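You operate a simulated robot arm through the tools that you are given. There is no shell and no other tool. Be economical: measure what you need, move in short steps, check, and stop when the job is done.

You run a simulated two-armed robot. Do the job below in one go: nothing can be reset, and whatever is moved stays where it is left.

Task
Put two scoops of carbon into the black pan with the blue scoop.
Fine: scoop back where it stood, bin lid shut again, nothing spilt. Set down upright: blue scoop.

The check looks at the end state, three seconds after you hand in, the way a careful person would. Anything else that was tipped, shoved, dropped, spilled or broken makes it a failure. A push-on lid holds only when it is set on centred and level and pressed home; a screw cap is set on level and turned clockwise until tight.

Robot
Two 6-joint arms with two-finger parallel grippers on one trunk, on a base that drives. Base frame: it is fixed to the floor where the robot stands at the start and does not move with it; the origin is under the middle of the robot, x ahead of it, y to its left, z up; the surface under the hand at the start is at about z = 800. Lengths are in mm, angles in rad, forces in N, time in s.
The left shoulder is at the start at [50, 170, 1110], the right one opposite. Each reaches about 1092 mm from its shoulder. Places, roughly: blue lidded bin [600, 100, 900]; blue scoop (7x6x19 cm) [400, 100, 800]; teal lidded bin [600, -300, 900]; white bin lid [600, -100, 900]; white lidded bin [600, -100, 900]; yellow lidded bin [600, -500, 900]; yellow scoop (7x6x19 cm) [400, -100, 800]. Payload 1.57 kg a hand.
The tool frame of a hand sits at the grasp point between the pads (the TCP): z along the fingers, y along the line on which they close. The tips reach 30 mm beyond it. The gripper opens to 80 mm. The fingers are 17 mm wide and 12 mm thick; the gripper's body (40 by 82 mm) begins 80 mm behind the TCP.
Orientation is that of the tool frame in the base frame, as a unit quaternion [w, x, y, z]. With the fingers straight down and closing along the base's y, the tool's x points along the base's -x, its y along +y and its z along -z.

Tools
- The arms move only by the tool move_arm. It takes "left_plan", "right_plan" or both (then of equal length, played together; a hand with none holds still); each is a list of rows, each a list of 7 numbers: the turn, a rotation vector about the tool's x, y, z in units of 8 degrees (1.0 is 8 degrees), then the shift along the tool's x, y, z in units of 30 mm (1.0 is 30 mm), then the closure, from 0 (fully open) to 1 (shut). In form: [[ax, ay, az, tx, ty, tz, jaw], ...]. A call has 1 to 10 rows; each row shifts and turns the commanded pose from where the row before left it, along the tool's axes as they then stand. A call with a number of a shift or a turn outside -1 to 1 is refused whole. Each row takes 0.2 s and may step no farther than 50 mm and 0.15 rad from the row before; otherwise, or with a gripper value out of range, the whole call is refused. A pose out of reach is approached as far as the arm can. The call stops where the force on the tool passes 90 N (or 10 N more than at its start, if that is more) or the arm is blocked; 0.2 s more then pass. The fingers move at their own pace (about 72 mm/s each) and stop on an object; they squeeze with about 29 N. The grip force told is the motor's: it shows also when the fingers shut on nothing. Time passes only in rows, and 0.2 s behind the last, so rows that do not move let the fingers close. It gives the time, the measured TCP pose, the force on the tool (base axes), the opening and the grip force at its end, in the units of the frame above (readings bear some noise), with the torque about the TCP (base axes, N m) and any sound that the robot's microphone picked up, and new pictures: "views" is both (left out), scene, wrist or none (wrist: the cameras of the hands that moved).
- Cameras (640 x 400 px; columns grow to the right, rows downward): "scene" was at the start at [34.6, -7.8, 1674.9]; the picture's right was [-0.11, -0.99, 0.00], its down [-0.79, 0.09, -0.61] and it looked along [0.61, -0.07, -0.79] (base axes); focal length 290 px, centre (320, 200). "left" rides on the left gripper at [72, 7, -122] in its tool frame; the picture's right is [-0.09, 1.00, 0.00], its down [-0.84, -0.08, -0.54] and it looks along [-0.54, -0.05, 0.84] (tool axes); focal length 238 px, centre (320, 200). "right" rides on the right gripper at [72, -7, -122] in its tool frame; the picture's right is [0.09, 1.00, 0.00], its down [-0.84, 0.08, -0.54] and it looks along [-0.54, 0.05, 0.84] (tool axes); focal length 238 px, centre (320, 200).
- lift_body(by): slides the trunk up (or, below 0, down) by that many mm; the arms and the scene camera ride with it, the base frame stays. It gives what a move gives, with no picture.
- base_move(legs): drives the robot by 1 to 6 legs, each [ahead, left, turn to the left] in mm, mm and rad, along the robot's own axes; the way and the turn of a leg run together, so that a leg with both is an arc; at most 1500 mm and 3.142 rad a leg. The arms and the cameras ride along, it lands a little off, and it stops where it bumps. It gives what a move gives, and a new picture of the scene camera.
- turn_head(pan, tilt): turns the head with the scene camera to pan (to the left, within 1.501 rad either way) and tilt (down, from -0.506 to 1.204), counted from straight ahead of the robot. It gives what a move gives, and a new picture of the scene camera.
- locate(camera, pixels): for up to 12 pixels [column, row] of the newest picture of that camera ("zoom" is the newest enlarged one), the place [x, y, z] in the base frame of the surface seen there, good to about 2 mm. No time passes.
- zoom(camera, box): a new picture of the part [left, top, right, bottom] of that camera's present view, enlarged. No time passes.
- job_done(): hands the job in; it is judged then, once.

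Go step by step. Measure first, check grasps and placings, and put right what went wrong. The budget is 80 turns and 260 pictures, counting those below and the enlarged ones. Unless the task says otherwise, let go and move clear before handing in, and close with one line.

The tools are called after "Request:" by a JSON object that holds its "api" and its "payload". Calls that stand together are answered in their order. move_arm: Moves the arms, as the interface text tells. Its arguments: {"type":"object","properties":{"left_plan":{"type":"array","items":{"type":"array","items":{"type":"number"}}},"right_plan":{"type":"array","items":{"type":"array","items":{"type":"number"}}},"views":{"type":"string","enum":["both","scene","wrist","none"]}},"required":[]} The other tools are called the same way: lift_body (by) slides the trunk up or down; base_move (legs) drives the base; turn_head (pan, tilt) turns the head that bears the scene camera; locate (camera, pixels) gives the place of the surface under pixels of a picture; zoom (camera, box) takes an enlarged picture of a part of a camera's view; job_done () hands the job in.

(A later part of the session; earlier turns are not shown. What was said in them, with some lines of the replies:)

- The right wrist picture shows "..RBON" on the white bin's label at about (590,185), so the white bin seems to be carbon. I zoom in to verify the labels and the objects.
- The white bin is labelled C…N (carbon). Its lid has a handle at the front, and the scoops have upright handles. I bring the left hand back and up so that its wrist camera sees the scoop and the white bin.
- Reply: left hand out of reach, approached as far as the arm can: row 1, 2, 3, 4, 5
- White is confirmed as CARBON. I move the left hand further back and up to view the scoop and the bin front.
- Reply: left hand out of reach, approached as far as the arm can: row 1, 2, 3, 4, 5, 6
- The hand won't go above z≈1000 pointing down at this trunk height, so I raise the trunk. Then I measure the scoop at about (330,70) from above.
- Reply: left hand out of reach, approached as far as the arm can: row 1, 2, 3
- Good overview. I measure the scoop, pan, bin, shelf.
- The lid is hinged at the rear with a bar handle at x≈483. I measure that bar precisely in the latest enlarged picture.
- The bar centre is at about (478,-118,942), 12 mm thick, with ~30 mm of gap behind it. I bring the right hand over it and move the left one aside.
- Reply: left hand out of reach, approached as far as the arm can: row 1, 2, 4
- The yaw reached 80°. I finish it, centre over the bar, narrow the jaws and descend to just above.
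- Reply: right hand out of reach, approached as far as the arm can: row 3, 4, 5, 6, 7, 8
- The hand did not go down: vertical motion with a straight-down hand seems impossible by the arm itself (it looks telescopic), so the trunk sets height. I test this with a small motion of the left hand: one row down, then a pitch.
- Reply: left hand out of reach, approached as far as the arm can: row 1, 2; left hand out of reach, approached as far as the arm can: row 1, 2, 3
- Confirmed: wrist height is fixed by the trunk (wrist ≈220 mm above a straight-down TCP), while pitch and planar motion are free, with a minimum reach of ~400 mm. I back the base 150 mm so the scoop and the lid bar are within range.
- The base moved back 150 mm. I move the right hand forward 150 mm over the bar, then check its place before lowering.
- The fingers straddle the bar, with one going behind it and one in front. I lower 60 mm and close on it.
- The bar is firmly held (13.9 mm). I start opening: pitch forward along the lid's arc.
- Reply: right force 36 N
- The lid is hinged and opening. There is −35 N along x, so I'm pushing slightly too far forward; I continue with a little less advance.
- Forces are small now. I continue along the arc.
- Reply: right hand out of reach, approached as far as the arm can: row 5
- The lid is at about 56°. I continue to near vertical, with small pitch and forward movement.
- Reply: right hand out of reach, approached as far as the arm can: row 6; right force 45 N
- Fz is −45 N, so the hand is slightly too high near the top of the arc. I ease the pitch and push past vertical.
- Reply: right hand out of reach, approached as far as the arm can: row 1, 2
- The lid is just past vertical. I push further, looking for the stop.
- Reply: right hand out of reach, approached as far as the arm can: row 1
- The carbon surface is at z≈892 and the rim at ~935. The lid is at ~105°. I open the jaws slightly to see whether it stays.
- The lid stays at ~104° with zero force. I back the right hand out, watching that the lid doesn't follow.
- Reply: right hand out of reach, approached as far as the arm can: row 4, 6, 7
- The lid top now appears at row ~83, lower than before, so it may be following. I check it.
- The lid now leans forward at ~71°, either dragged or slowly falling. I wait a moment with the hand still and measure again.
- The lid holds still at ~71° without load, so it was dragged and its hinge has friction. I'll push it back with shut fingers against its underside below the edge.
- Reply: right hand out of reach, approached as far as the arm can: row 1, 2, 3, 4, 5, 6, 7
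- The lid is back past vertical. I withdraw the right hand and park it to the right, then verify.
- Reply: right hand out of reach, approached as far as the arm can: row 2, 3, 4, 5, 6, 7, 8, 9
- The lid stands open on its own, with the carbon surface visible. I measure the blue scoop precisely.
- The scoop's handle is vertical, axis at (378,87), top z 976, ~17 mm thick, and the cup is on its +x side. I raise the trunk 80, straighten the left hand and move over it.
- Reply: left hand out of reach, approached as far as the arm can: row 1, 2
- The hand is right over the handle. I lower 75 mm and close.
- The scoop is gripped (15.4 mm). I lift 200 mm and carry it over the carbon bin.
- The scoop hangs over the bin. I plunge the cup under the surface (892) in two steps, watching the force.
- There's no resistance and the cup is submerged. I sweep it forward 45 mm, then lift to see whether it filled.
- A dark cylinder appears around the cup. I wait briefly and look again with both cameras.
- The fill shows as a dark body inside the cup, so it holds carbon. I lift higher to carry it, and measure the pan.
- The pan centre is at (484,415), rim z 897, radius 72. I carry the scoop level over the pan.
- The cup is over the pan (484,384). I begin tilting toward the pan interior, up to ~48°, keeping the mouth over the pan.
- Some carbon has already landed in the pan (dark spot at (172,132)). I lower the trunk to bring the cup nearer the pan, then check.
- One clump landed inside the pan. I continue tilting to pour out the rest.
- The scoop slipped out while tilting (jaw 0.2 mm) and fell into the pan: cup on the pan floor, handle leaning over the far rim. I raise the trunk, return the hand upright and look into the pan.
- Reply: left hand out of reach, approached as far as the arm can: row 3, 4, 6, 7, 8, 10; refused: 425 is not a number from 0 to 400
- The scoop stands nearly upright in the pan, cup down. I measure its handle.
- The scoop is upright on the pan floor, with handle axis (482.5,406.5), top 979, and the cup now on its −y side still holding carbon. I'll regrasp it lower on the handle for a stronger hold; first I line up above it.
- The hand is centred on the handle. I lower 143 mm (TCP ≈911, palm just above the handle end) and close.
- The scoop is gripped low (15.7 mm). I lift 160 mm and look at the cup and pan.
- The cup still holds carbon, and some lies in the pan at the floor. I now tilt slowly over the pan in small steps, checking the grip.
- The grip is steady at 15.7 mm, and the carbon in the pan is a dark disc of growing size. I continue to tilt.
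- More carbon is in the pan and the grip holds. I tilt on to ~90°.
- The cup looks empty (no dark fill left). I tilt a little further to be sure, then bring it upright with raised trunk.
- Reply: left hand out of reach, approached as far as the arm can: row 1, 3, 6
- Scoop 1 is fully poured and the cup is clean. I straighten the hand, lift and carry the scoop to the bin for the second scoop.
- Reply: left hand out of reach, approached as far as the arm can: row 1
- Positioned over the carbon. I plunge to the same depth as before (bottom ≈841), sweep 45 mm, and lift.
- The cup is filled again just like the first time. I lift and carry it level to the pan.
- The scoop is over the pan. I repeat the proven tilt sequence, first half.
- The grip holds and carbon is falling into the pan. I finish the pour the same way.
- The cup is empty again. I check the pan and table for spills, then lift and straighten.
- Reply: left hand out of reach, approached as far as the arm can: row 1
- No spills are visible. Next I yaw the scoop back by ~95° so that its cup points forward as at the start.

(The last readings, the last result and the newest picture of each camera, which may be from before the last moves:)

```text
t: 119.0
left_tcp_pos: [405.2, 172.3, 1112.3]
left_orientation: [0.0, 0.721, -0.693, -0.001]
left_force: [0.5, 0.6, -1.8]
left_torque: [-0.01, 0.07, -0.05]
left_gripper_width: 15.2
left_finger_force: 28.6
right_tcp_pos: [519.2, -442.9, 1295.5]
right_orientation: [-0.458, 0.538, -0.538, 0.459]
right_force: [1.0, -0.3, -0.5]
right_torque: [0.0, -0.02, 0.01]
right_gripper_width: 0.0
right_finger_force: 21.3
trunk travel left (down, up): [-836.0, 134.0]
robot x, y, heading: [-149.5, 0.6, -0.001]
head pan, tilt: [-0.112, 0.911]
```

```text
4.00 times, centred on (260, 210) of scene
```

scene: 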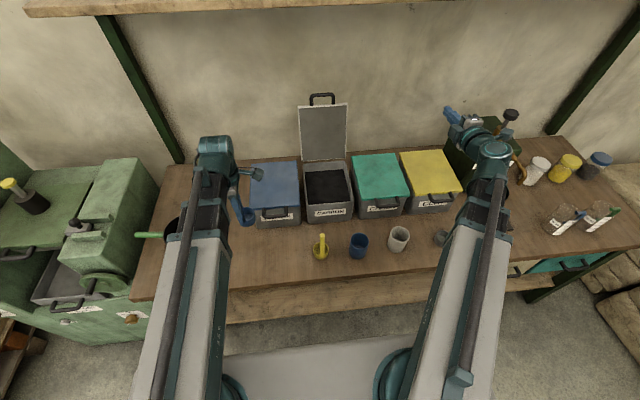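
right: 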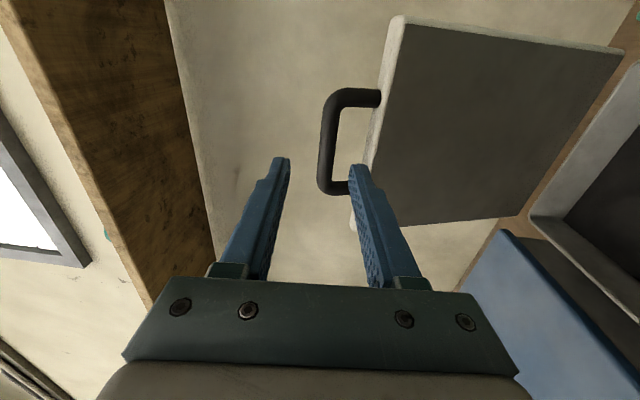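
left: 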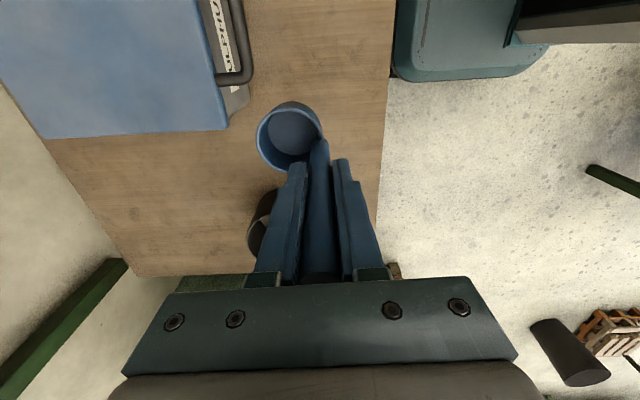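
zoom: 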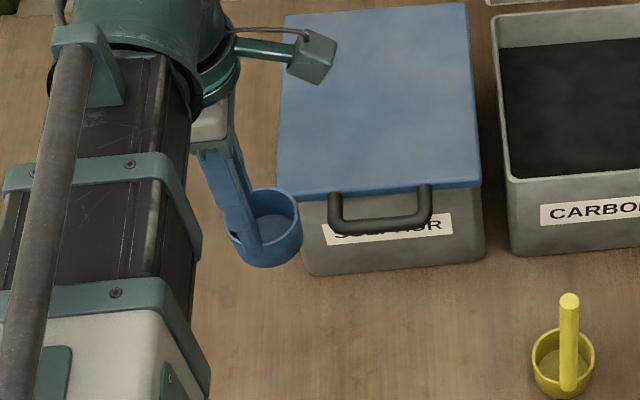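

The yaw is done; the cup points forward. I move the handle to (378,87) and lower it in stages.

Request:
{"api": "move_arm", "payload": {"left_plan": [[0, 0, 0, 0.7, 0.22, 0, 1], [0, 0, 0, 0.7, 0.22, 0, 1], [0, 0, 0, 0.7, 0.22, 0, 1], [0, 0, 0, 0.7, 0.14, 0, 1]], "views": "none"}}

Request:
{"api": "lift_body", "payload": {"by": -180}}

Request:
{"api": "zoom", "payload": {"camera": "scene", "box": [220, 160, 340, 260]}}

Request:
{"api": "zoom", "payload": {"camera": "left", "box": [220, 60, 420, 220]}}

```text
t: 120.0
left_tcp_pos: [384.9, 86.2, 1111.5]
left_orientation: [0.0, 0.719, -0.695, -0.001]
left_force: [0.2, 0.0, -1.9]
left_torque: [0.0, 0.02, 0.01]
left_gripper_width: 15.4
left_finger_force: 28.5
right_tcp_pos: [520.3, -443.4, 1295.9]
right_orientation: [0.459, -0.538, 0.538, -0.458]
right_force: [0.7, 0.3, -0.2]
right_torque: [0.04, 0.03, -0.03]
right_gripper_width: 0.0
right_finger_force: 21.5
trunk travel left (down, up): [-836.0, 134.0]
robot x, y, heading: [-150.1, 1.0, 0.004]
head pan, tilt: [-0.112, 0.911]
```

```text
t: 122.0
left_tcp_pos: [384.3, 87.9, 932.0]
left_orientation: [0.0, 0.719, -0.695, 0.0]
left_force: [0.0, -0.2, -2.3]
left_torque: [0.01, 0.07, 0.01]
left_gripper_width: 15.5
left_finger_force: 29.2
right_tcp_pos: [520.0, -442.3, 1115.9]
right_orientation: [-0.459, 0.538, -0.538, 0.458]
right_force: [0.2, -0.2, -0.4]
right_torque: [-0.02, -0.01, -0.01]
right_gripper_width: 0.0
right_finger_force: 21.3
trunk travel left (down, up): [-656.0, 314.0]
robot x, y, heading: [-149.3, -2.1, 0.002]
head pan, tilt: [-0.112, 0.911]
```

```text
4.00 times, centred on (280, 210) of scene
```

zoom: 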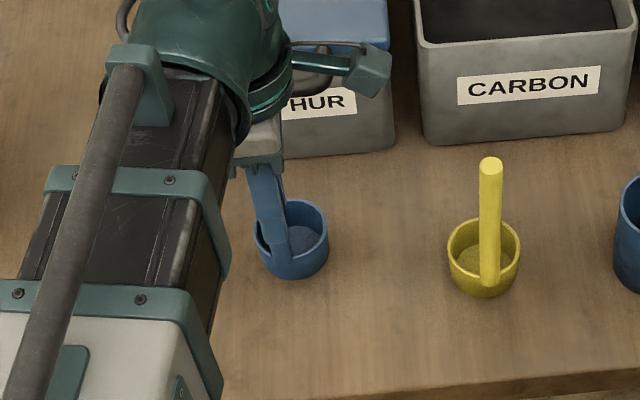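

```text
2.50 times, centred on (320, 140) of left
```

zoom: 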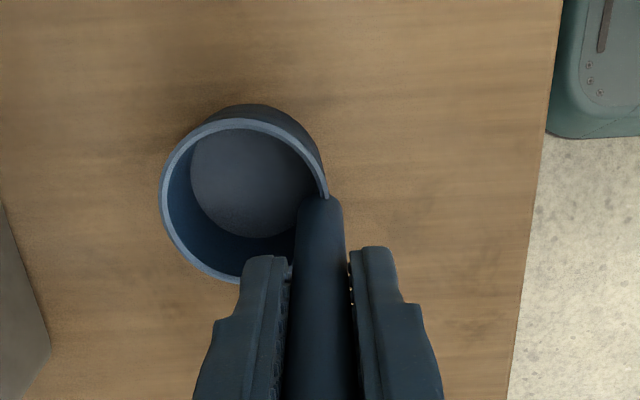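

The scoop hangs ~24 mm above the table. I correct x by −6 mm, lower 20 mm, then in small steps watching the force.

Request:
{"api": "move_arm", "payload": {"left_plan": [[0, 0, 0, 0, 0.21, 0, 1]], "views": "none"}}

Request:
{"api": "lift_body", "payload": {"by": -20}}

Request:
{"api": "lift_body", "payload": {"by": -3}}

Request:
{"api": "zoom", "payload": {"camera": "scene", "box": [220, 160, 320, 240]}}

```text
t: 122.4
left_tcp_pos: [377.5, 87.7, 930.7]
left_orientation: [0.0, 0.72, -0.694, 0.0]
left_force: [0.5, -0.4, -1.1]
left_torque: [-0.01, 0.02, 0.0]
left_gripper_width: 15.6
left_finger_force: 28.9
right_tcp_pos: [519.3, -442.2, 1116.5]
right_orientation: [-0.458, 0.539, -0.538, 0.458]
right_force: [-0.2, 0.6, 0.4]
right_torque: [0.02, 0.01, 0.04]
right_gripper_width: 0.0
right_finger_force: 21.3
trunk travel left (down, up): [-656.0, 314.0]
robot x, y, heading: [-149.4, 0.8, 0.0]
head pan, tilt: [-0.112, 0.911]
```

```text
t: 123.1
left_tcp_pos: [379.3, 85.8, 910.7]
left_orientation: [0.0, 0.719, -0.695, 0.0]
left_force: [0.0, 0.4, -2.0]
left_torque: [0.0, 0.02, -0.01]
left_gripper_width: 15.5
left_finger_force: 29.2
right_tcp_pos: [519.0, -443.2, 1096.5]
right_orientation: [0.458, -0.538, 0.538, -0.459]
right_force: [0.6, 0.0, 0.2]
right_torque: [-0.01, -0.03, -0.01]
right_gripper_width: 0.1
right_finger_force: 21.5
trunk travel left (down, up): [-636.0, 334.0]
robot x, y, heading: [-150.8, -1.7, 0.001]
head pan, tilt: [-0.112, 0.911]
```

```text
t: 123.6
left_tcp_pos: [377.6, 86.9, 908.8]
left_orientation: [-0.002, 0.719, -0.695, 0.0]
left_force: [2.2, 1.1, 25.8]
left_torque: [0.1, -0.51, 0.01]
left_gripper_width: 15.4
left_finger_force: 29.4
right_tcp_pos: [519.1, -443.0, 1094.1]
right_orientation: [0.459, -0.538, 0.538, -0.459]
right_force: [0.4, -0.1, -0.5]
right_torque: [0.04, -0.02, 0.01]
right_gripper_width: 0.1
right_finger_force: 21.7
trunk travel left (down, up): [-633.0, 337.0]
robot x, y, heading: [-151.3, 2.4, 0.003]
head pan, tilt: [-0.112, 0.911]
```

```text
5.00 times, centred on (270, 200) of scene
```

zoom: 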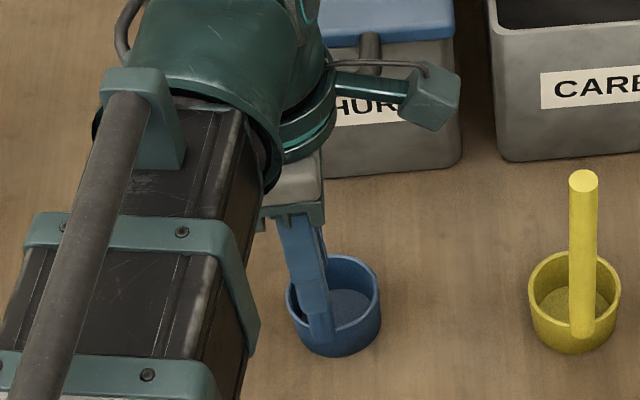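

Contact made (26 N). I relieve it by 1 mm, open the jaws gently, and raise straight up.

Request:
{"api": "lift_body", "payload": {"by": 1}}

Request:
{"api": "move_arm", "payload": {"left_plan": [[0, 0, 0, 0, 0, 0, 0.78], [0, 0, 0, 0, 0, 0, 0.7], [0, 0, 0, 0, 0, 0, 0.5], [0, 0, 0, 0, 0, 0, 0.4]], "views": "none"}}

Request:
{"api": "lift_body", "payload": {"by": 150}}

Request:
{"api": "move_arm", "payload": {"left_plan": [[0, 0, 0, -0.9, 0, 0, 0.4], [0, 0, 0, -1, 0, 0, 0.4], [0, 0, 0, -1, 0, 0, 0.4], [0, 0, 0, -1, 0, 0, 0.4], [0, 0, 0, -1, 0, 0, 0.4], [0, 0, 0, -1, 0, 0, 0.4]], "views": "scene"}}

Request:
{"api": "zoom", "payload": {"camera": "scene", "box": [250, 180, 350, 260]}}

```text
t: 124.1
left_tcp_pos: [378.3, 85.6, 909.0]
left_orientation: [0.0, 0.719, -0.695, 0.0]
left_force: [2.8, 0.1, 12.7]
left_torque: [0.09, -0.37, -0.01]
left_gripper_width: 15.7
left_finger_force: 29.2
right_tcp_pos: [519.6, -442.1, 1093.7]
right_orientation: [-0.458, 0.539, -0.539, 0.457]
right_force: [0.1, 0.3, 0.6]
right_torque: [0.0, 0.0, 0.02]
right_gripper_width: 0.0
right_finger_force: 21.3
trunk travel left (down, up): [-634.0, 336.0]
robot x, y, heading: [-151.6, 0.5, 0.005]
head pan, tilt: [-0.112, 0.911]
```

```text
t: 125.1
left_tcp_pos: [378.9, 86.8, 908.7]
left_orientation: [0.0, 0.719, -0.695, 0.0]
left_force: [0.5, 0.0, 0.1]
left_torque: [0.03, -0.01, 0.01]
left_gripper_width: 48.0
left_finger_force: 0.0
right_tcp_pos: [519.2, -443.4, 1093.8]
right_orientation: [-0.458, 0.539, -0.539, 0.458]
right_force: [0.2, -0.1, 0.0]
right_torque: [0.01, -0.02, 0.01]
right_gripper_width: 0.0
right_finger_force: 21.0
trunk travel left (down, up): [-634.0, 336.0]
robot x, y, heading: [-148.4, 0.4, -0.0]
head pan, tilt: [-0.112, 0.911]
```

```text
t: 126.9
left_tcp_pos: [378.4, 86.1, 1058.6]
left_orientation: [0.0, 0.719, -0.695, 0.0]
left_force: [0.5, -0.4, -0.4]
left_torque: [0.01, -0.01, 0.0]
left_gripper_width: 48.0
left_finger_force: 0.0
right_tcp_pos: [519.0, -442.8, 1245.1]
right_orientation: [-0.459, 0.539, -0.538, 0.458]
right_force: [0.2, 0.1, -0.5]
right_torque: [0.0, 0.04, 0.0]
right_gripper_width: 0.0
right_finger_force: 21.4
trunk travel left (down, up): [-784.0, 186.0]
robot x, y, heading: [-151.2, -2.6, 0.003]
head pan, tilt: [-0.112, 0.911]
```

```text
t: 128.3
left_tcp_pos: [372.8, 266.9, 1058.4]
left_orientation: [0.0, 0.72, -0.694, 0.0]
left_force: [-0.9, 0.3, 0.1]
left_torque: [0.01, -0.01, 0.02]
left_gripper_width: 47.9
left_finger_force: 0.0
right_tcp_pos: [518.8, -442.2, 1242.8]
right_orientation: [0.458, -0.538, 0.539, -0.459]
right_force: [-0.6, 0.4, -0.3]
right_torque: [-0.01, -0.02, 0.02]
right_gripper_width: 0.0
right_finger_force: 21.1
trunk travel left (down, up): [-784.0, 186.0]
robot x, y, heading: [-148.1, -1.1, 0.002]
head pan, tilt: [-0.112, 0.911]
```

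scene: 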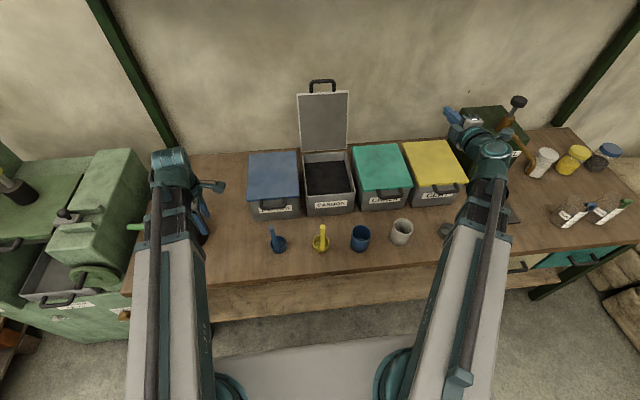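

```text
5.00 times, centred on (300, 220) of scene
```

zoom: 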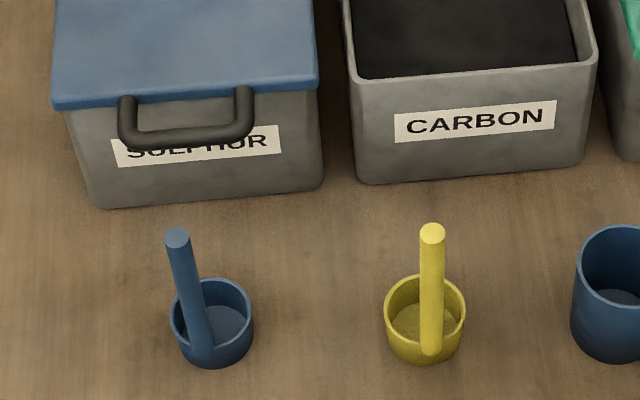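

The scoop is back, upright, with the same heading as before. Now I close the lid with the right hand; first I measure the bar.

Request:
{"api": "zoom", "payload": {"camera": "scene", "box": [285, 70, 365, 150]}}

Request:
{"api": "locate", "payload": {"camera": "zoom", "pixels": [[300, 88], [300, 97], [210, 140], [400, 130], [120, 200], [500, 180], [300, 200], [300, 165], [150, 390]]}}

Request:
{"api": "lift_body", "payload": {"by": -109}}

Request:
{"api": "move_arm", "payload": {"right_plan": [[0, 0, 0, -1, 0, 0, 0.6], [0, 0, 0, -1, 0, 0, 0.6], [0, 0, 0, -1, 0, 0, 0.6], [0, 0, 0, -1, 0, 0, 0.6], [0, 0, 0, -1, 0, 0, 0.6], [0, 0, 0, -1, 0, 0, 0.6], [0, 0, 0, -1, 0, 0, 0.6], [0, 0, 0, -1, 0, 0, 0.6], [0, 0, 0, -1, 0, 0, 0.6], [0, 0, 0, -0.8, 0, 0, 0.6]], "views": "none"}}

```text
5.00 times, centred on (325, 110) of scene
```

zoom: 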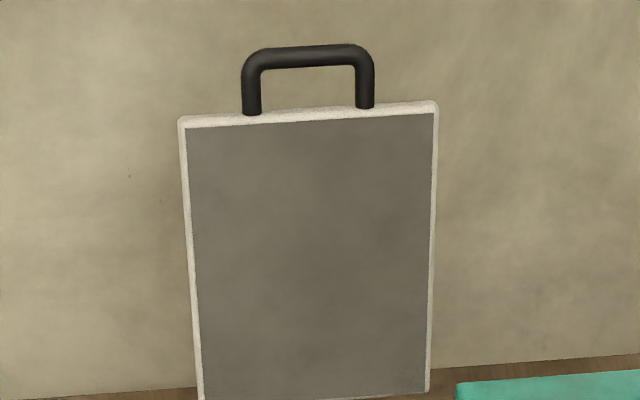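

```text
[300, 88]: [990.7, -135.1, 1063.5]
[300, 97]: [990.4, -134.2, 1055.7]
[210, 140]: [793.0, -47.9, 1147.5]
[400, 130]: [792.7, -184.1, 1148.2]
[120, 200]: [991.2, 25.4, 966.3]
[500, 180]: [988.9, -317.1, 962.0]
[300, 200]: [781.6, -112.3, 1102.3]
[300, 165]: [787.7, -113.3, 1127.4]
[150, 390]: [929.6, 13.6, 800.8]
```

```text
t: 129.7
left_tcp_pos: [372.6, 264.4, 949.3]
left_orientation: [0.0, 0.719, -0.695, -0.001]
left_force: [0.5, -0.6, 0.9]
left_torque: [0.02, 0.02, -0.02]
left_gripper_width: 48.2
left_finger_force: 0.0
right_tcp_pos: [519.7, -442.9, 1133.4]
right_orientation: [0.458, -0.539, 0.539, -0.458]
right_force: [0.3, 0.4, 0.6]
right_torque: [0.01, -0.03, -0.02]
right_gripper_width: 0.1
right_finger_force: 21.3
trunk travel left (down, up): [-675.0, 295.0]
robot x, y, heading: [-149.8, 2.7, -0.003]
head pan, tilt: [-0.112, 0.911]
```

```text
t: 131.9
left_tcp_pos: [373.1, 265.5, 949.2]
left_orientation: [0.0, 0.719, -0.695, 0.0]
left_force: [-0.5, -1.3, 0.2]
left_torque: [0.02, 0.0, 0.01]
left_gripper_width: 47.8
left_finger_force: 0.1
right_tcp_pos: [524.1, -147.6, 1134.9]
right_orientation: [-0.458, 0.539, -0.538, 0.458]
right_force: [-0.6, 0.4, -0.5]
right_torque: [0.02, 0.04, 0.01]
right_gripper_width: 32.2
right_finger_force: 0.0
right hand out of reach, approached as far as the arm can: row 8
trunk travel left (down, up): [-675.0, 295.0]
robot x, y, heading: [-150.9, -2.0, -0.005]
head pan, tilt: [-0.112, 0.911]
```

I centre y on the bar, pitch up to horizontal, and advance most of the way, then look.

Request:
{"api": "move_arm", "payload": {"right_plan": [[0, 0, 0, -0.95, 0, 0, 0.6], [0.83, 0, 0, 0, -0.9, 0, 0.6], [0.83, 0, 0, 0, -0.95, 0.1, 0.6], [0, 0, 0, 0, 0, 1, 0.6], [0, 0, 0, 0, 0, 1, 0.6], [0, 0, 0, 0, 0, 1, 0.6], [0, 0, 0, 0, 0, 1, 0.6], [0, 0, 0, 0, 0, 1, 0.6], [0, 0, 0, 0, 0, 1, 0.6]], "views": "both"}}

Request:
{"api": "zoom", "payload": {"camera": "right", "box": [220, 60, 440, 220]}}

```text
t: 133.9
left_tcp_pos: [372.8, 266.4, 948.9]
left_orientation: [0.0, 0.719, -0.695, -0.001]
left_force: [0.9, 0.3, 0.2]
left_torque: [0.02, 0.0, -0.03]
left_gripper_width: 48.1
left_finger_force: 0.0
right_tcp_pos: [711.6, -119.8, 1186.8]
right_orientation: [0.518, -0.482, 0.481, -0.518]
right_force: [0.1, -1.0, -0.1]
right_torque: [0.02, 0.0, 0.02]
right_gripper_width: 31.8
right_finger_force: 0.0
right hand out of reach, approached as far as the arm can: row 3, 6, 8
trunk travel left (down, up): [-675.0, 295.0]
robot x, y, heading: [-151.4, -0.9, -0.001]
head pan, tilt: [-0.112, 0.911]
```

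scene: 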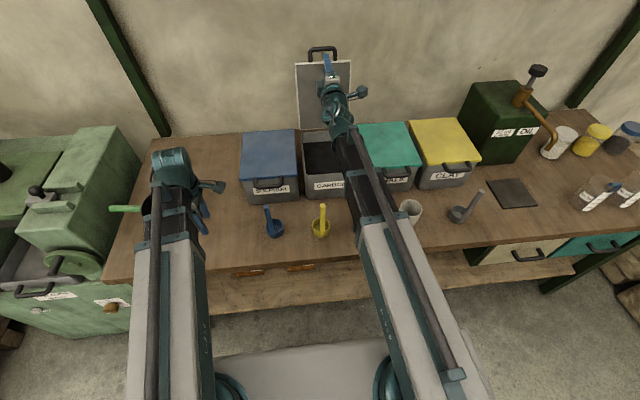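
right: 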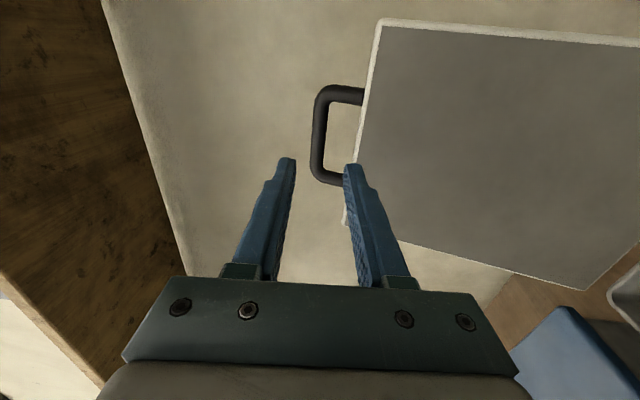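

```text
2.50 times, centred on (330, 140) of right
```

zoom: 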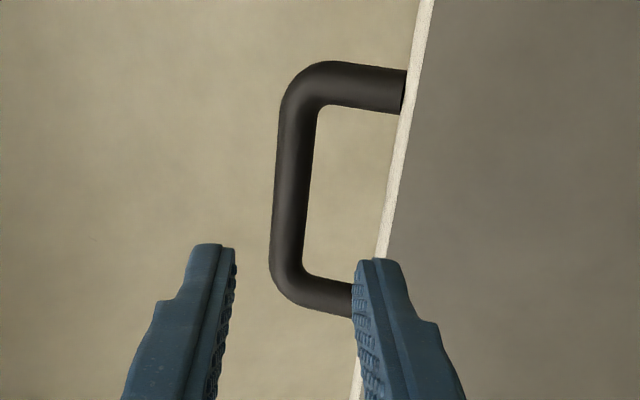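

The fingers straddle the bar's level, but the lower one is close to the lid edge. I pitch up slightly and advance over the bar.

Request:
{"api": "move_arm", "payload": {"right_plan": [[0.2, 0, 0, 0, -0.2, 0, 0.6], [0, 0, 0, 0, 0, 1, 0.6], [0, 0, 0, 0, 0, 1, 0.6], [0, 0, 0, 0, 0, 1, 0.6]], "views": "wrist"}}

Request:
{"api": "locate", "payload": {"camera": "right", "pixels": [[318, 160], [500, 100], [400, 120]]}}

```text
t: 134.9
left_tcp_pos: [371.9, 264.9, 949.6]
left_orientation: [0.0, 0.719, -0.695, 0.0]
left_force: [0.0, 0.3, -0.2]
left_torque: [0.02, -0.01, 0.04]
left_gripper_width: 48.0
left_finger_force: 0.0
right_tcp_pos: [800.9, -119.5, 1192.0]
right_orientation: [0.525, -0.474, 0.474, -0.525]
right_force: [-0.3, -0.9, -0.6]
right_torque: [0.04, 0.02, 0.03]
right_gripper_width: 32.1
right_finger_force: 0.1
right hand out of reach, approached as far as the arm can: row 2, 3
trunk travel left (down, up): [-675.0, 295.0]
robot x, y, heading: [-150.4, -2.5, -0.0]
head pan, tilt: [-0.112, 0.911]
```

right: 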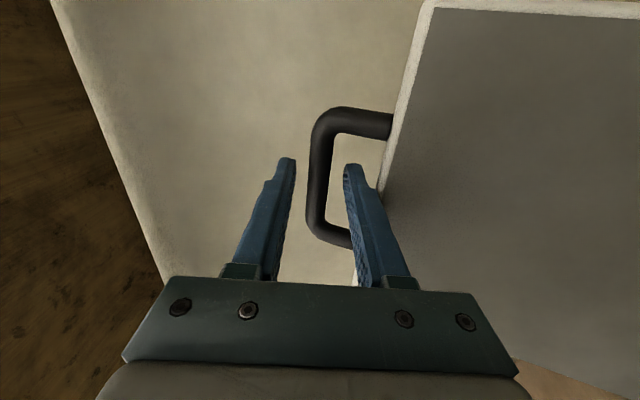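

```text
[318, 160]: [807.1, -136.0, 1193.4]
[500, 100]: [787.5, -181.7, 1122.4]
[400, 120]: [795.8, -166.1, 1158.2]
```

The bar is between the fingers. I grip it and bring the lid back towards vertical along the reverse path.

Request:
{"api": "move_arm", "payload": {"right_plan": [[0, 0, 0, 0, 0, 0, 1], [0, 0, 0, 0, 0, 0, 1], [0, 0, 0, 0, 0, 0, 1], [0.13, 0, 0, 0, -0.15, -0.6, 1], [0.13, 0, 0, 0, -0.15, -0.6, 1], [0.08, 0, 0, 0, -0.1, -0.7, 1], [0.02, 0, 0, 0, 0, -0.7, 1]], "views": "none"}}

```text
t: 136.5
left_tcp_pos: [373.1, 264.2, 949.8]
left_orientation: [0.0, 0.719, -0.695, 0.0]
left_force: [0.2, 0.1, -0.6]
left_torque: [0.0, -0.02, 0.01]
left_gripper_width: 47.9
left_finger_force: 0.0
right_tcp_pos: [720.3, -120.6, 1200.8]
right_orientation: [0.535, -0.463, 0.463, -0.534]
right_force: [0.2, 0.5, -8.5]
right_torque: [0.03, 0.24, 0.16]
right_gripper_width: 13.4
right_finger_force: 30.2
right hand out of reach, approached as far as the arm can: row 7
trunk travel left (down, up): [-675.0, 295.0]
robot x, y, heading: [-149.5, -3.6, -0.003]
head pan, tilt: [-0.112, 0.911]
```

The lid follows well with low force. I continue the reverse path down to ~56°.

Request:
{"api": "move_arm", "payload": {"right_plan": [[-0.06, 0, 0, 0, 0, -0.6, 1], [-0.13, 0, 0, 0, 0.1, -0.67, 1], [-0.2, 0, 0, 0, 0.2, -0.73, 1], [-0.26, 0, 0, 0, 0.26, -0.7, 1], [-0.26, 0, 0, 0, 0.26, -0.57, 1], [-0.26, 0, 0, 0, 0.26, -0.5, 1], [-0.26, 0, 0, 0, 0.26, -0.5, 1]], "views": "scene"}}

```text
t: 138.1
left_tcp_pos: [367.6, 265.6, 952.1]
left_orientation: [-0.002, 0.719, -0.695, 0.002]
left_force: [0.1, -0.1, 0.0]
left_torque: [0.0, -0.01, 0.01]
left_gripper_width: 48.0
left_finger_force: 0.0
right_tcp_pos: [590.2, -120.3, 1163.3]
right_orientation: [-0.489, 0.513, -0.509, 0.488]
right_force: [-24.5, -2.6, 41.6]
right_torque: [0.08, -0.77, 0.1]
right_gripper_width: 13.7
right_finger_force: 29.8
right hand out of reach, approached as far as the arm can: row 3
trunk travel left (down, up): [-675.0, 295.0]
robot x, y, heading: [-150.5, -2.1, -0.003]
head pan, tilt: [-0.112, 0.911]
```

scene: 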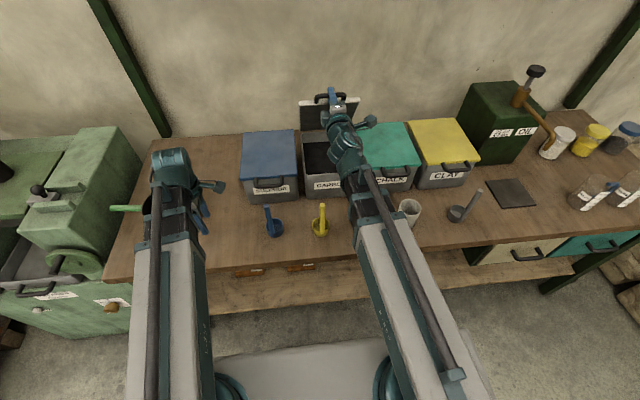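

There is a ~48 N push toward the hinge, so I relieve by easing back a few mm, then continue down in two parts.

Request:
{"api": "move_arm", "payload": {"right_plan": [[0, 0, 0, 0, 0, -0.2, 1], [-0.5, 0, 0, 0, 0.56, -0.56, 1], [-0.5, 0, 0, 0, 0.56, -0.5, 1], [-0.5, 0, 0, 0, 0.57, -0.3, 1]], "views": "none"}}

```text
t: 139.1
left_tcp_pos: [368.5, 264.3, 951.1]
left_orientation: [-0.002, 0.719, -0.695, 0.001]
left_force: [0.0, -0.6, 0.2]
left_torque: [0.01, 0.04, 0.01]
left_gripper_width: 48.0
left_finger_force: 0.1
right_tcp_pos: [540.2, -120.0, 1115.6]
right_orientation: [-0.433, 0.56, -0.559, 0.431]
right_force: [-22.1, 0.0, 21.5]
right_torque: [0.03, -0.13, 0.05]
right_gripper_width: 13.3
right_finger_force: 30.2
trunk travel left (down, up): [-675.0, 295.0]
robot x, y, heading: [-152.8, -0.5, 0.001]
head pan, tilt: [-0.112, 0.911]
```

The force is lower (31 N). I continue with a bit more backward ease.

Request:
{"api": "move_arm", "payload": {"right_plan": [[-0.5, 0, 0, 0, 0.6, -0.38, 1], [-0.5, 0, 0, 0, 0.57, -0.18, 1], [-0.45, 0, 0, 0, 0.52, -0.12, 1]], "views": "scene"}}

```text
t: 139.9
left_tcp_pos: [374.0, 266.3, 950.2]
left_orientation: [0.0, 0.72, -0.694, -0.001]
left_force: [-0.2, 0.7, -0.3]
left_torque: [-0.02, 0.01, -0.01]
left_gripper_width: 48.2
left_finger_force: 0.1
right_tcp_pos: [511.6, -120.5, 1070.9]
right_orientation: [0.372, -0.601, 0.602, -0.371]
right_force: [5.9, 3.0, -2.4]
right_torque: [0.02, -0.12, -0.04]
right_gripper_width: 13.4
right_finger_force: 29.6
trunk travel left (down, up): [-675.0, 295.0]
robot x, y, heading: [-147.7, -0.8, 0.004]
head pan, tilt: [-0.112, 0.911]
```

scene: 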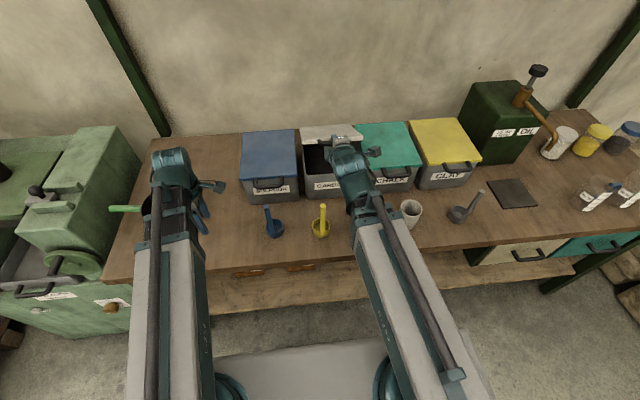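

It is right on the earlier path with near-zero force. I continue to ~12° open.

Request:
{"api": "move_arm", "payload": {"right_plan": [[-1, 0, 0, 0, 0.93, 0.17, 1], [-1, 0, 0, 0, 0.75, 0.36, 1], [-1, 0, 0, 0, 0.57, 0.45, 1]], "views": "none"}}

```text
t: 140.7
left_tcp_pos: [369.9, 264.7, 952.4]
left_orientation: [-0.001, 0.719, -0.695, 0.001]
left_force: [-0.1, -0.3, 0.6]
left_torque: [0.03, 0.02, 0.0]
left_gripper_width: 48.1
left_finger_force: 0.0
right_tcp_pos: [489.0, -121.0, 1001.4]
right_orientation: [-0.237, 0.666, -0.666, 0.237]
right_force: [-36.7, 1.3, 7.7]
right_torque: [-0.18, 0.24, -0.17]
right_gripper_width: 13.8
right_finger_force: 29.9
right hand out of reach, approached as far as the arm can: row 1
trunk travel left (down, up): [-675.0, 295.0]
robot x, y, heading: [-149.0, -3.8, 0.0]
head pan, tilt: [-0.112, 0.911]
```

Fx is −37 N, so I ease back ~7 mm while completing the last part to closed.

Request:
{"api": "move_arm", "payload": {"right_plan": [[-1, 0, 0, 0, 0.57, 0.33, 1], [-1, 0, 0, 0, 0.36, 0.35, 1], [-1, 0, 0, 0, 0.14, 0.32, 1]], "views": "none"}}

Request:
{"api": "move_arm", "payload": {"right_plan": [[-1, 0, 0, 0, 0.05, 0.21, 1], [-1, 0, 0, 0, 0, 0.07, 1]], "views": "both"}}

```text
t: 141.5
left_tcp_pos: [371.9, 265.6, 951.3]
left_orientation: [0.0, 0.719, -0.695, 0.0]
left_force: [-0.6, -0.2, -0.7]
left_torque: [-0.01, 0.0, 0.01]
left_gripper_width: 48.1
left_finger_force: 0.0
right_tcp_pos: [482.3, -120.5, 959.0]
right_orientation: [0.095, -0.7, 0.701, -0.096]
right_force: [-17.8, -0.2, 2.5]
right_torque: [-0.23, -0.21, -0.07]
right_gripper_width: 13.6
right_finger_force: 29.7
trunk travel left (down, up): [-675.0, 295.0]
robot x, y, heading: [-148.8, -2.7, -0.003]
head pan, tilt: [-0.112, 0.911]
```

```text
t: 142.1
left_tcp_pos: [370.3, 265.0, 952.0]
left_orientation: [-0.001, 0.719, -0.695, 0.0]
left_force: [0.1, -1.4, -0.2]
left_torque: [0.0, 0.0, 0.0]
left_gripper_width: 48.0
left_finger_force: 0.1
right_tcp_pos: [481.4, -120.8, 951.4]
right_orientation: [0.004, 0.708, -0.706, -0.004]
right_force: [-29.7, -0.5, 2.0]
right_torque: [0.07, -0.34, -0.03]
right_gripper_width: 13.7
right_finger_force: 30.2
right hand out of reach, approached as far as the arm can: row 1
trunk travel left (down, up): [-675.0, 295.0]
robot x, y, heading: [-150.1, -2.1, -0.002]
head pan, tilt: [-0.112, 0.911]
```

scene: 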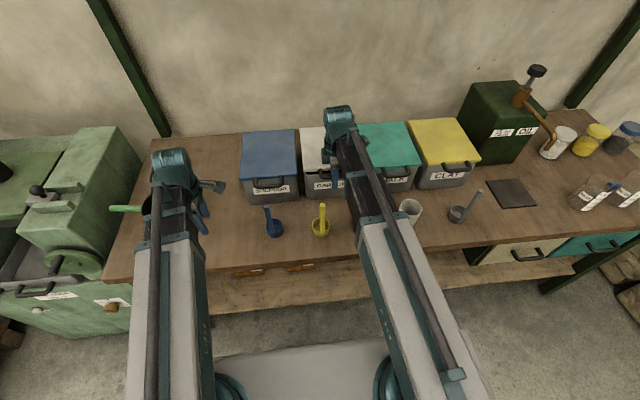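
right: 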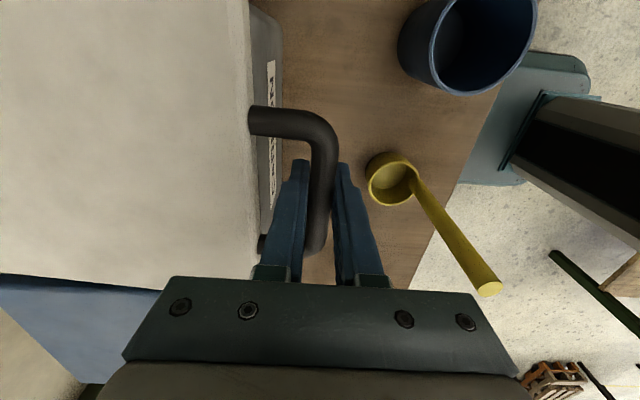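

The lid looks about closed. I ease back 3 mm, open the jaws, raise clear and measure the lid level.

Request:
{"api": "move_arm", "payload": {"right_plan": [[0, 0, 0, 0, 0.1, 0, 1], [0, 0, 0, 0, 0, 0, 0.6], [0, 0, 0, 0, 0, 0, 0.6], [0, 0, 0, 0, 0, 0, 0.6]], "views": "none"}}

Request:
{"api": "lift_body", "payload": {"by": 90}}

Request:
{"api": "zoom", "payload": {"camera": "scene", "box": [230, 110, 390, 230]}}

Request:
{"api": "locate", "payload": {"camera": "zoom", "pixels": [[300, 230], [295, 90], [310, 160], [300, 210], [80, 230], [90, 130], [500, 210], [305, 245]]}}

```text
t: 143.1
left_tcp_pos: [374.3, 264.9, 949.5]
left_orientation: [0.0, 0.719, -0.695, 0.0]
left_force: [1.0, -0.2, 0.3]
left_torque: [0.0, -0.01, 0.0]
left_gripper_width: 48.0
left_finger_force: 0.1
right_tcp_pos: [482.2, -120.8, 949.2]
right_orientation: [0.002, 0.707, -0.707, -0.002]
right_force: [-0.9, -1.0, 0.9]
right_torque: [0.01, 0.0, -0.01]
right_gripper_width: 32.0
right_finger_force: 0.0
trunk travel left (down, up): [-675.0, 295.0]
robot x, y, heading: [-154.6, -1.0, 0.002]
head pan, tilt: [-0.112, 0.911]
```

```text
t: 144.3
left_tcp_pos: [373.5, 264.5, 1039.6]
left_orientation: [0.0, 0.719, -0.695, 0.0]
left_force: [-0.1, -0.2, -0.5]
left_torque: [-0.02, -0.02, -0.02]
left_gripper_width: 48.1
left_finger_force: 0.0
right_tcp_pos: [481.9, -120.0, 1040.5]
right_orientation: [0.004, 0.707, -0.707, -0.003]
right_force: [-0.2, 0.2, 0.3]
right_torque: [0.0, 0.0, -0.01]
right_gripper_width: 32.3
right_finger_force: 0.0
trunk travel left (down, up): [-765.0, 205.0]
robot x, y, heading: [-152.2, -2.8, 0.001]
head pan, tilt: [-0.112, 0.911]
```

```text
3.33 times, centred on (310, 170) of scene
```

zoom: 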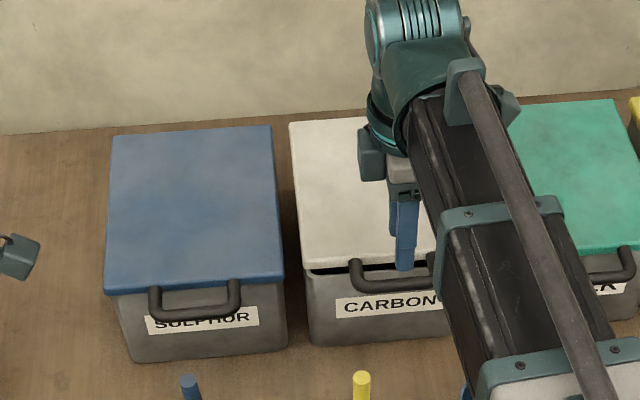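

```text
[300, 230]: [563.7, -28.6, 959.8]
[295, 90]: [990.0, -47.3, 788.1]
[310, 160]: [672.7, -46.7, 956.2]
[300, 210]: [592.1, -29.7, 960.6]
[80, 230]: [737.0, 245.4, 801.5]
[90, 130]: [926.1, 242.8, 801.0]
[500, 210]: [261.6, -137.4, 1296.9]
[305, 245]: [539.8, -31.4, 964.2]
```

The front of the lid is ~15 mm high (964 vs 949). I close the fingers and press it down from above near its front.

Request:
{"api": "move_arm", "payload": {"right_plan": [[0, 0, 0, 0, -1, 0, 1], [0, 0, 0, 0, -1, 0, 1], [0, 0, 0, 0, -0.1, 0, 1], [0, 0, 0, 0, 0, 0, 1]], "views": "none"}}

Request:
{"api": "lift_body", "payload": {"by": -52}}

Request:
{"api": "lift_body", "payload": {"by": -8}}

Request:
{"api": "lift_body", "payload": {"by": -3}}

```text
t: 145.3
left_tcp_pos: [372.8, 265.1, 1040.1]
left_orientation: [0.0, 0.719, -0.695, 0.0]
left_force: [0.4, -0.6, 0.1]
left_torque: [0.01, 0.01, 0.02]
left_gripper_width: 48.1
left_finger_force: 0.0
right_tcp_pos: [545.5, -121.0, 1040.3]
right_orientation: [-0.003, -0.707, 0.708, 0.003]
right_force: [0.2, 0.3, -0.2]
right_torque: [0.0, 0.0, 0.01]
right_gripper_width: 0.1
right_finger_force: 21.6
trunk travel left (down, up): [-765.0, 205.0]
robot x, y, heading: [-150.3, -0.2, -0.004]
head pan, tilt: [-0.112, 0.911]
```

```text
t: 146.3
left_tcp_pos: [372.7, 264.9, 988.6]
left_orientation: [0.0, 0.719, -0.695, 0.0]
left_force: [0.5, -0.3, 0.3]
left_torque: [-0.01, -0.02, 0.02]
left_gripper_width: 47.9
left_finger_force: 0.1
right_tcp_pos: [545.1, -120.1, 988.7]
right_orientation: [-0.003, -0.707, 0.707, 0.002]
right_force: [-0.1, 0.1, -0.6]
right_torque: [-0.01, -0.04, 0.01]
right_gripper_width: 0.0
right_finger_force: 21.0
trunk travel left (down, up): [-713.0, 257.0]
robot x, y, heading: [-153.4, 0.3, -0.003]
head pan, tilt: [-0.112, 0.911]
```

```text
t: 146.8
left_tcp_pos: [372.3, 265.1, 979.5]
left_orientation: [0.0, 0.719, -0.695, 0.0]
left_force: [0.4, 0.3, -0.4]
left_torque: [-0.01, -0.01, -0.02]
left_gripper_width: 48.2
left_finger_force: 0.0
right_tcp_pos: [544.9, -120.3, 979.9]
right_orientation: [-0.003, -0.707, 0.707, 0.003]
right_force: [-0.3, -0.1, -0.1]
right_torque: [0.0, -0.01, -0.02]
right_gripper_width: 0.1
right_finger_force: 21.3
trunk travel left (down, up): [-705.0, 265.0]
robot x, y, heading: [-153.3, -3.1, 0.0]
head pan, tilt: [-0.112, 0.911]
```

```text
t: 147.4
left_tcp_pos: [371.3, 264.1, 977.6]
left_orientation: [-0.001, 0.72, -0.694, 0.0]
left_force: [-0.3, 0.1, 0.3]
left_torque: [0.01, -0.01, 0.02]
left_gripper_width: 48.0
left_finger_force: 0.1
right_tcp_pos: [543.8, -119.4, 978.3]
right_orientation: [-0.002, -0.707, 0.707, 0.001]
right_force: [8.4, -1.3, 30.6]
right_torque: [-0.01, -0.32, 0.11]
right_gripper_width: 0.0
right_finger_force: 20.8
trunk travel left (down, up): [-702.0, 268.0]
robot x, y, heading: [-145.8, -0.5, -0.001]
head pan, tilt: [-0.112, 0.911]
```

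Firm contact of 31 N at tip z≈948: the lid is down. I raise, withdraw both arms and inspect.

Request:
{"api": "lift_body", "payload": {"by": 180}}

Request:
{"api": "move_arm", "payload": {"right_plan": [[0, 0, 0, 1, 0.3, 0, 1], [0, 0, 0, 1, 0.3, 0, 1], [0, 0, 0, 1, 0.3, 0, 1], [0, 0, 0, 1, 0.3, 0, 1], [0, 0, 0, 1, 0.3, 0, 1], [0, 0, 0, 1, 0.3, 0, 1], [0, 0, 0, 1, 0.3, 0, 1], [0, 0, 0, 1, 0.3, 0, 1], [0, 0, 0, 1, 0.3, 0, 1]], "left_plan": [[0, 0, 0, 0, -1, 0, 0.4], [0, 0, 0, 0, -1, 0, 0.4], [0, 0, 0, 0, -1, 0, 0.4], [0, 0, 0, 0, 0, 0, 0.4], [0, 0, 0, 0, 0, 0, 0.4], [0, 0, 0, 0, 0, 0, 0.4], [0, 0, 0, 0, 0, 0, 0.4], [0, 0, 0, 0, 0, 0, 0.4], [0, 0, 0, 0, 0, 0, 0.4]], "views": "both"}}

Request:
{"api": "zoom", "payload": {"camera": "scene", "box": [240, 140, 440, 280]}}

Request:
{"api": "locate", "payload": {"camera": "zoom", "pixels": [[205, 190], [310, 185], [260, 100], [220, 100], [110, 330], [255, 180]]}}

```text
t: 149.4
left_tcp_pos: [372.5, 265.4, 1156.3]
left_orientation: [0.0, 0.719, -0.695, 0.0]
left_force: [0.3, -0.5, -0.9]
left_torque: [0.03, 0.01, -0.03]
left_gripper_width: 48.2
left_finger_force: 0.0
right_tcp_pos: [545.0, -119.9, 1156.8]
right_orientation: [-0.003, -0.707, 0.707, 0.003]
right_force: [-0.2, -0.1, -0.2]
right_torque: [-0.01, -0.02, -0.01]
right_gripper_width: 0.1
right_finger_force: 21.8
trunk travel left (down, up): [-882.0, 88.0]
robot x, y, heading: [-149.6, 2.3, -0.0]
head pan, tilt: [-0.112, 0.911]
```

```text
t: 151.4
left_tcp_pos: [463.1, 267.3, 1157.0]
left_orientation: [0.0, 0.719, -0.695, 0.001]
left_force: [0.4, 0.7, 0.5]
left_torque: [-0.01, -0.01, -0.03]
left_gripper_width: 47.8
left_finger_force: 0.0
right_tcp_pos: [465.4, -391.1, 1156.8]
right_orientation: [0.003, 0.708, -0.706, -0.003]
right_force: [0.4, -0.3, 0.2]
right_torque: [0.02, 0.02, 0.0]
right_gripper_width: 0.2
right_finger_force: 21.2
trunk travel left (down, up): [-882.0, 88.0]
robot x, y, heading: [-148.6, -2.6, -0.001]
head pan, tilt: [-0.112, 0.911]
```

scene: 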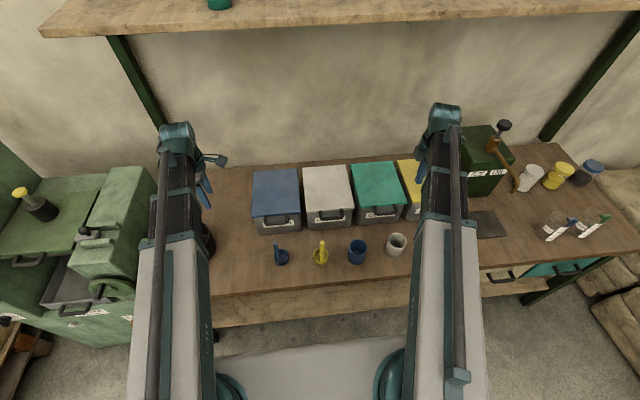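
right: 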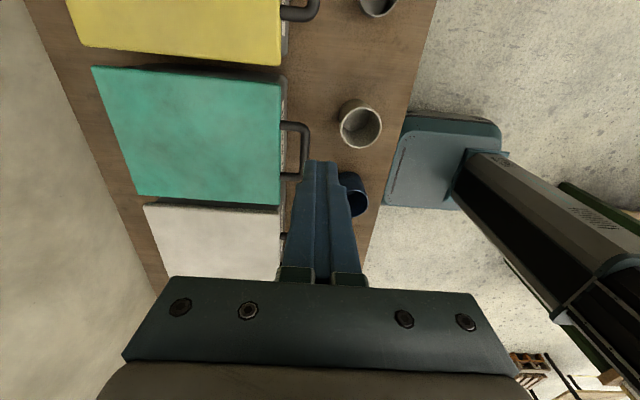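
left: 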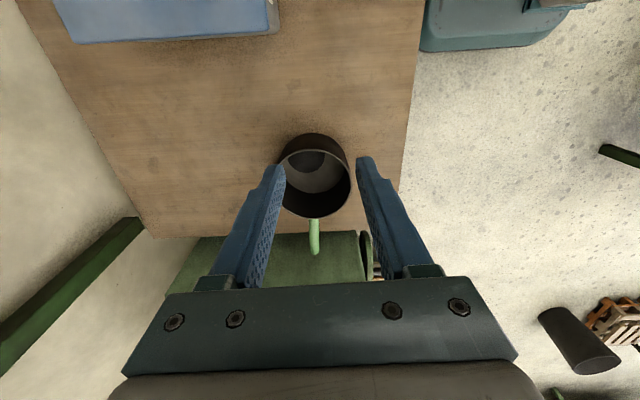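

```text
2.86 times, centred on (340, 210) of scene
```

zoom: 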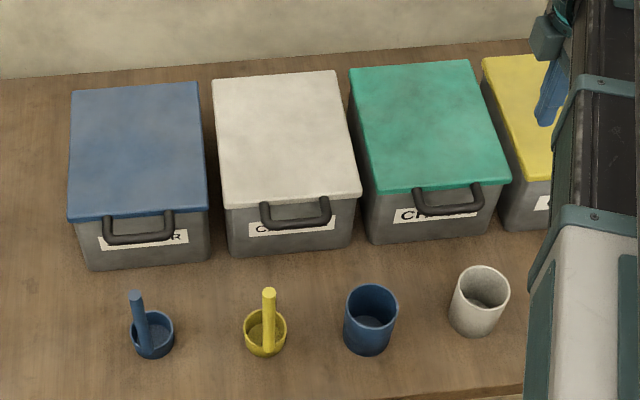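

```text
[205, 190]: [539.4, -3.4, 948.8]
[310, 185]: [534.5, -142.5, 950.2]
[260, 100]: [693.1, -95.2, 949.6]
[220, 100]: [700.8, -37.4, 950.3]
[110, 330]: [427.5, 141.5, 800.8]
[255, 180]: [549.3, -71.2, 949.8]
```

The lid is level (949–950 everywhere). I inspect the pan contents and the table for spills.

Request:
{"api": "zoom", "payload": {"camera": "left", "box": [260, 110, 380, 260]}}

Request:
{"api": "zoom", "payload": {"camera": "left", "box": [60, 0, 430, 240]}}

Request:
{"api": "zoom", "payload": {"camera": "scene", "box": [260, 230, 340, 280]}}

Request:
{"api": "locate", "payload": {"camera": "zoom", "pixels": [[150, 120], [167, 230], [128, 200]]}}

```text
2.67 times, centred on (320, 185) of left
```

zoom: 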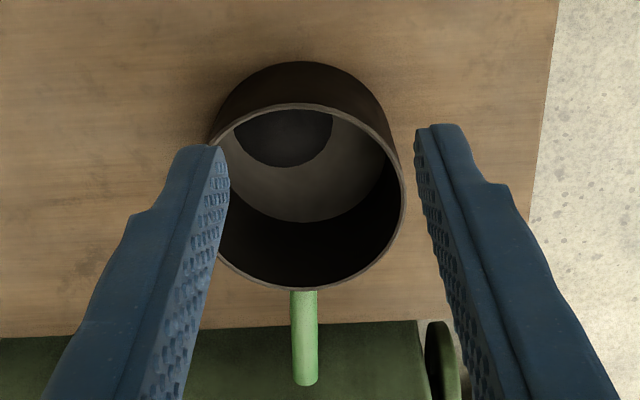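

```text
1.67 times, centred on (245, 120) of left
```

zoom: 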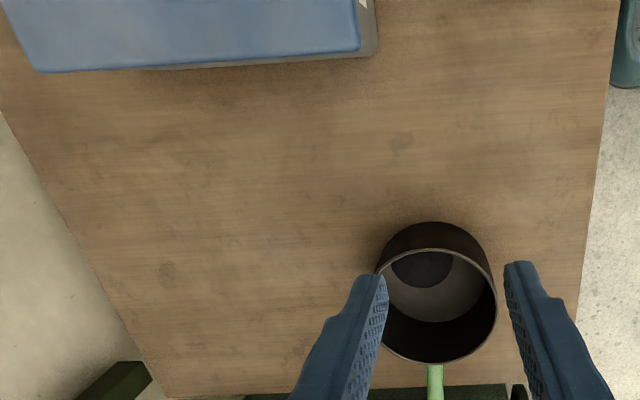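

```text
8.00 times, centred on (300, 255) of scene
```

zoom: 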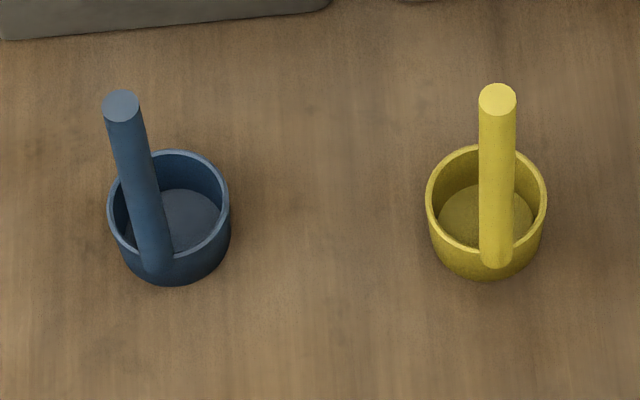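

```text
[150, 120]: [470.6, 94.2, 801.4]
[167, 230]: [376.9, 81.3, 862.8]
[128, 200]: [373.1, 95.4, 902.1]
```

Two scoops of carbon are in the black pan, the lid is shut and level, the blue scoop stands upright where it was, and no spills are visible. Both hands are clear, so I hand in.

Request:
{"api": "job_done", "payload": {}}

```text
The job is handed in.
```

I put two scoops of carbon into the black pan, stood the blue scoop upright back in its place, and shut the carbon bin's lid level. I saw no spills in the final pictures. While I was pouring the first scoop, the blue scoop slipped from the gripper and dropped into the pan. It landed upright, and I regripped it lower on the handle and finished pouring.
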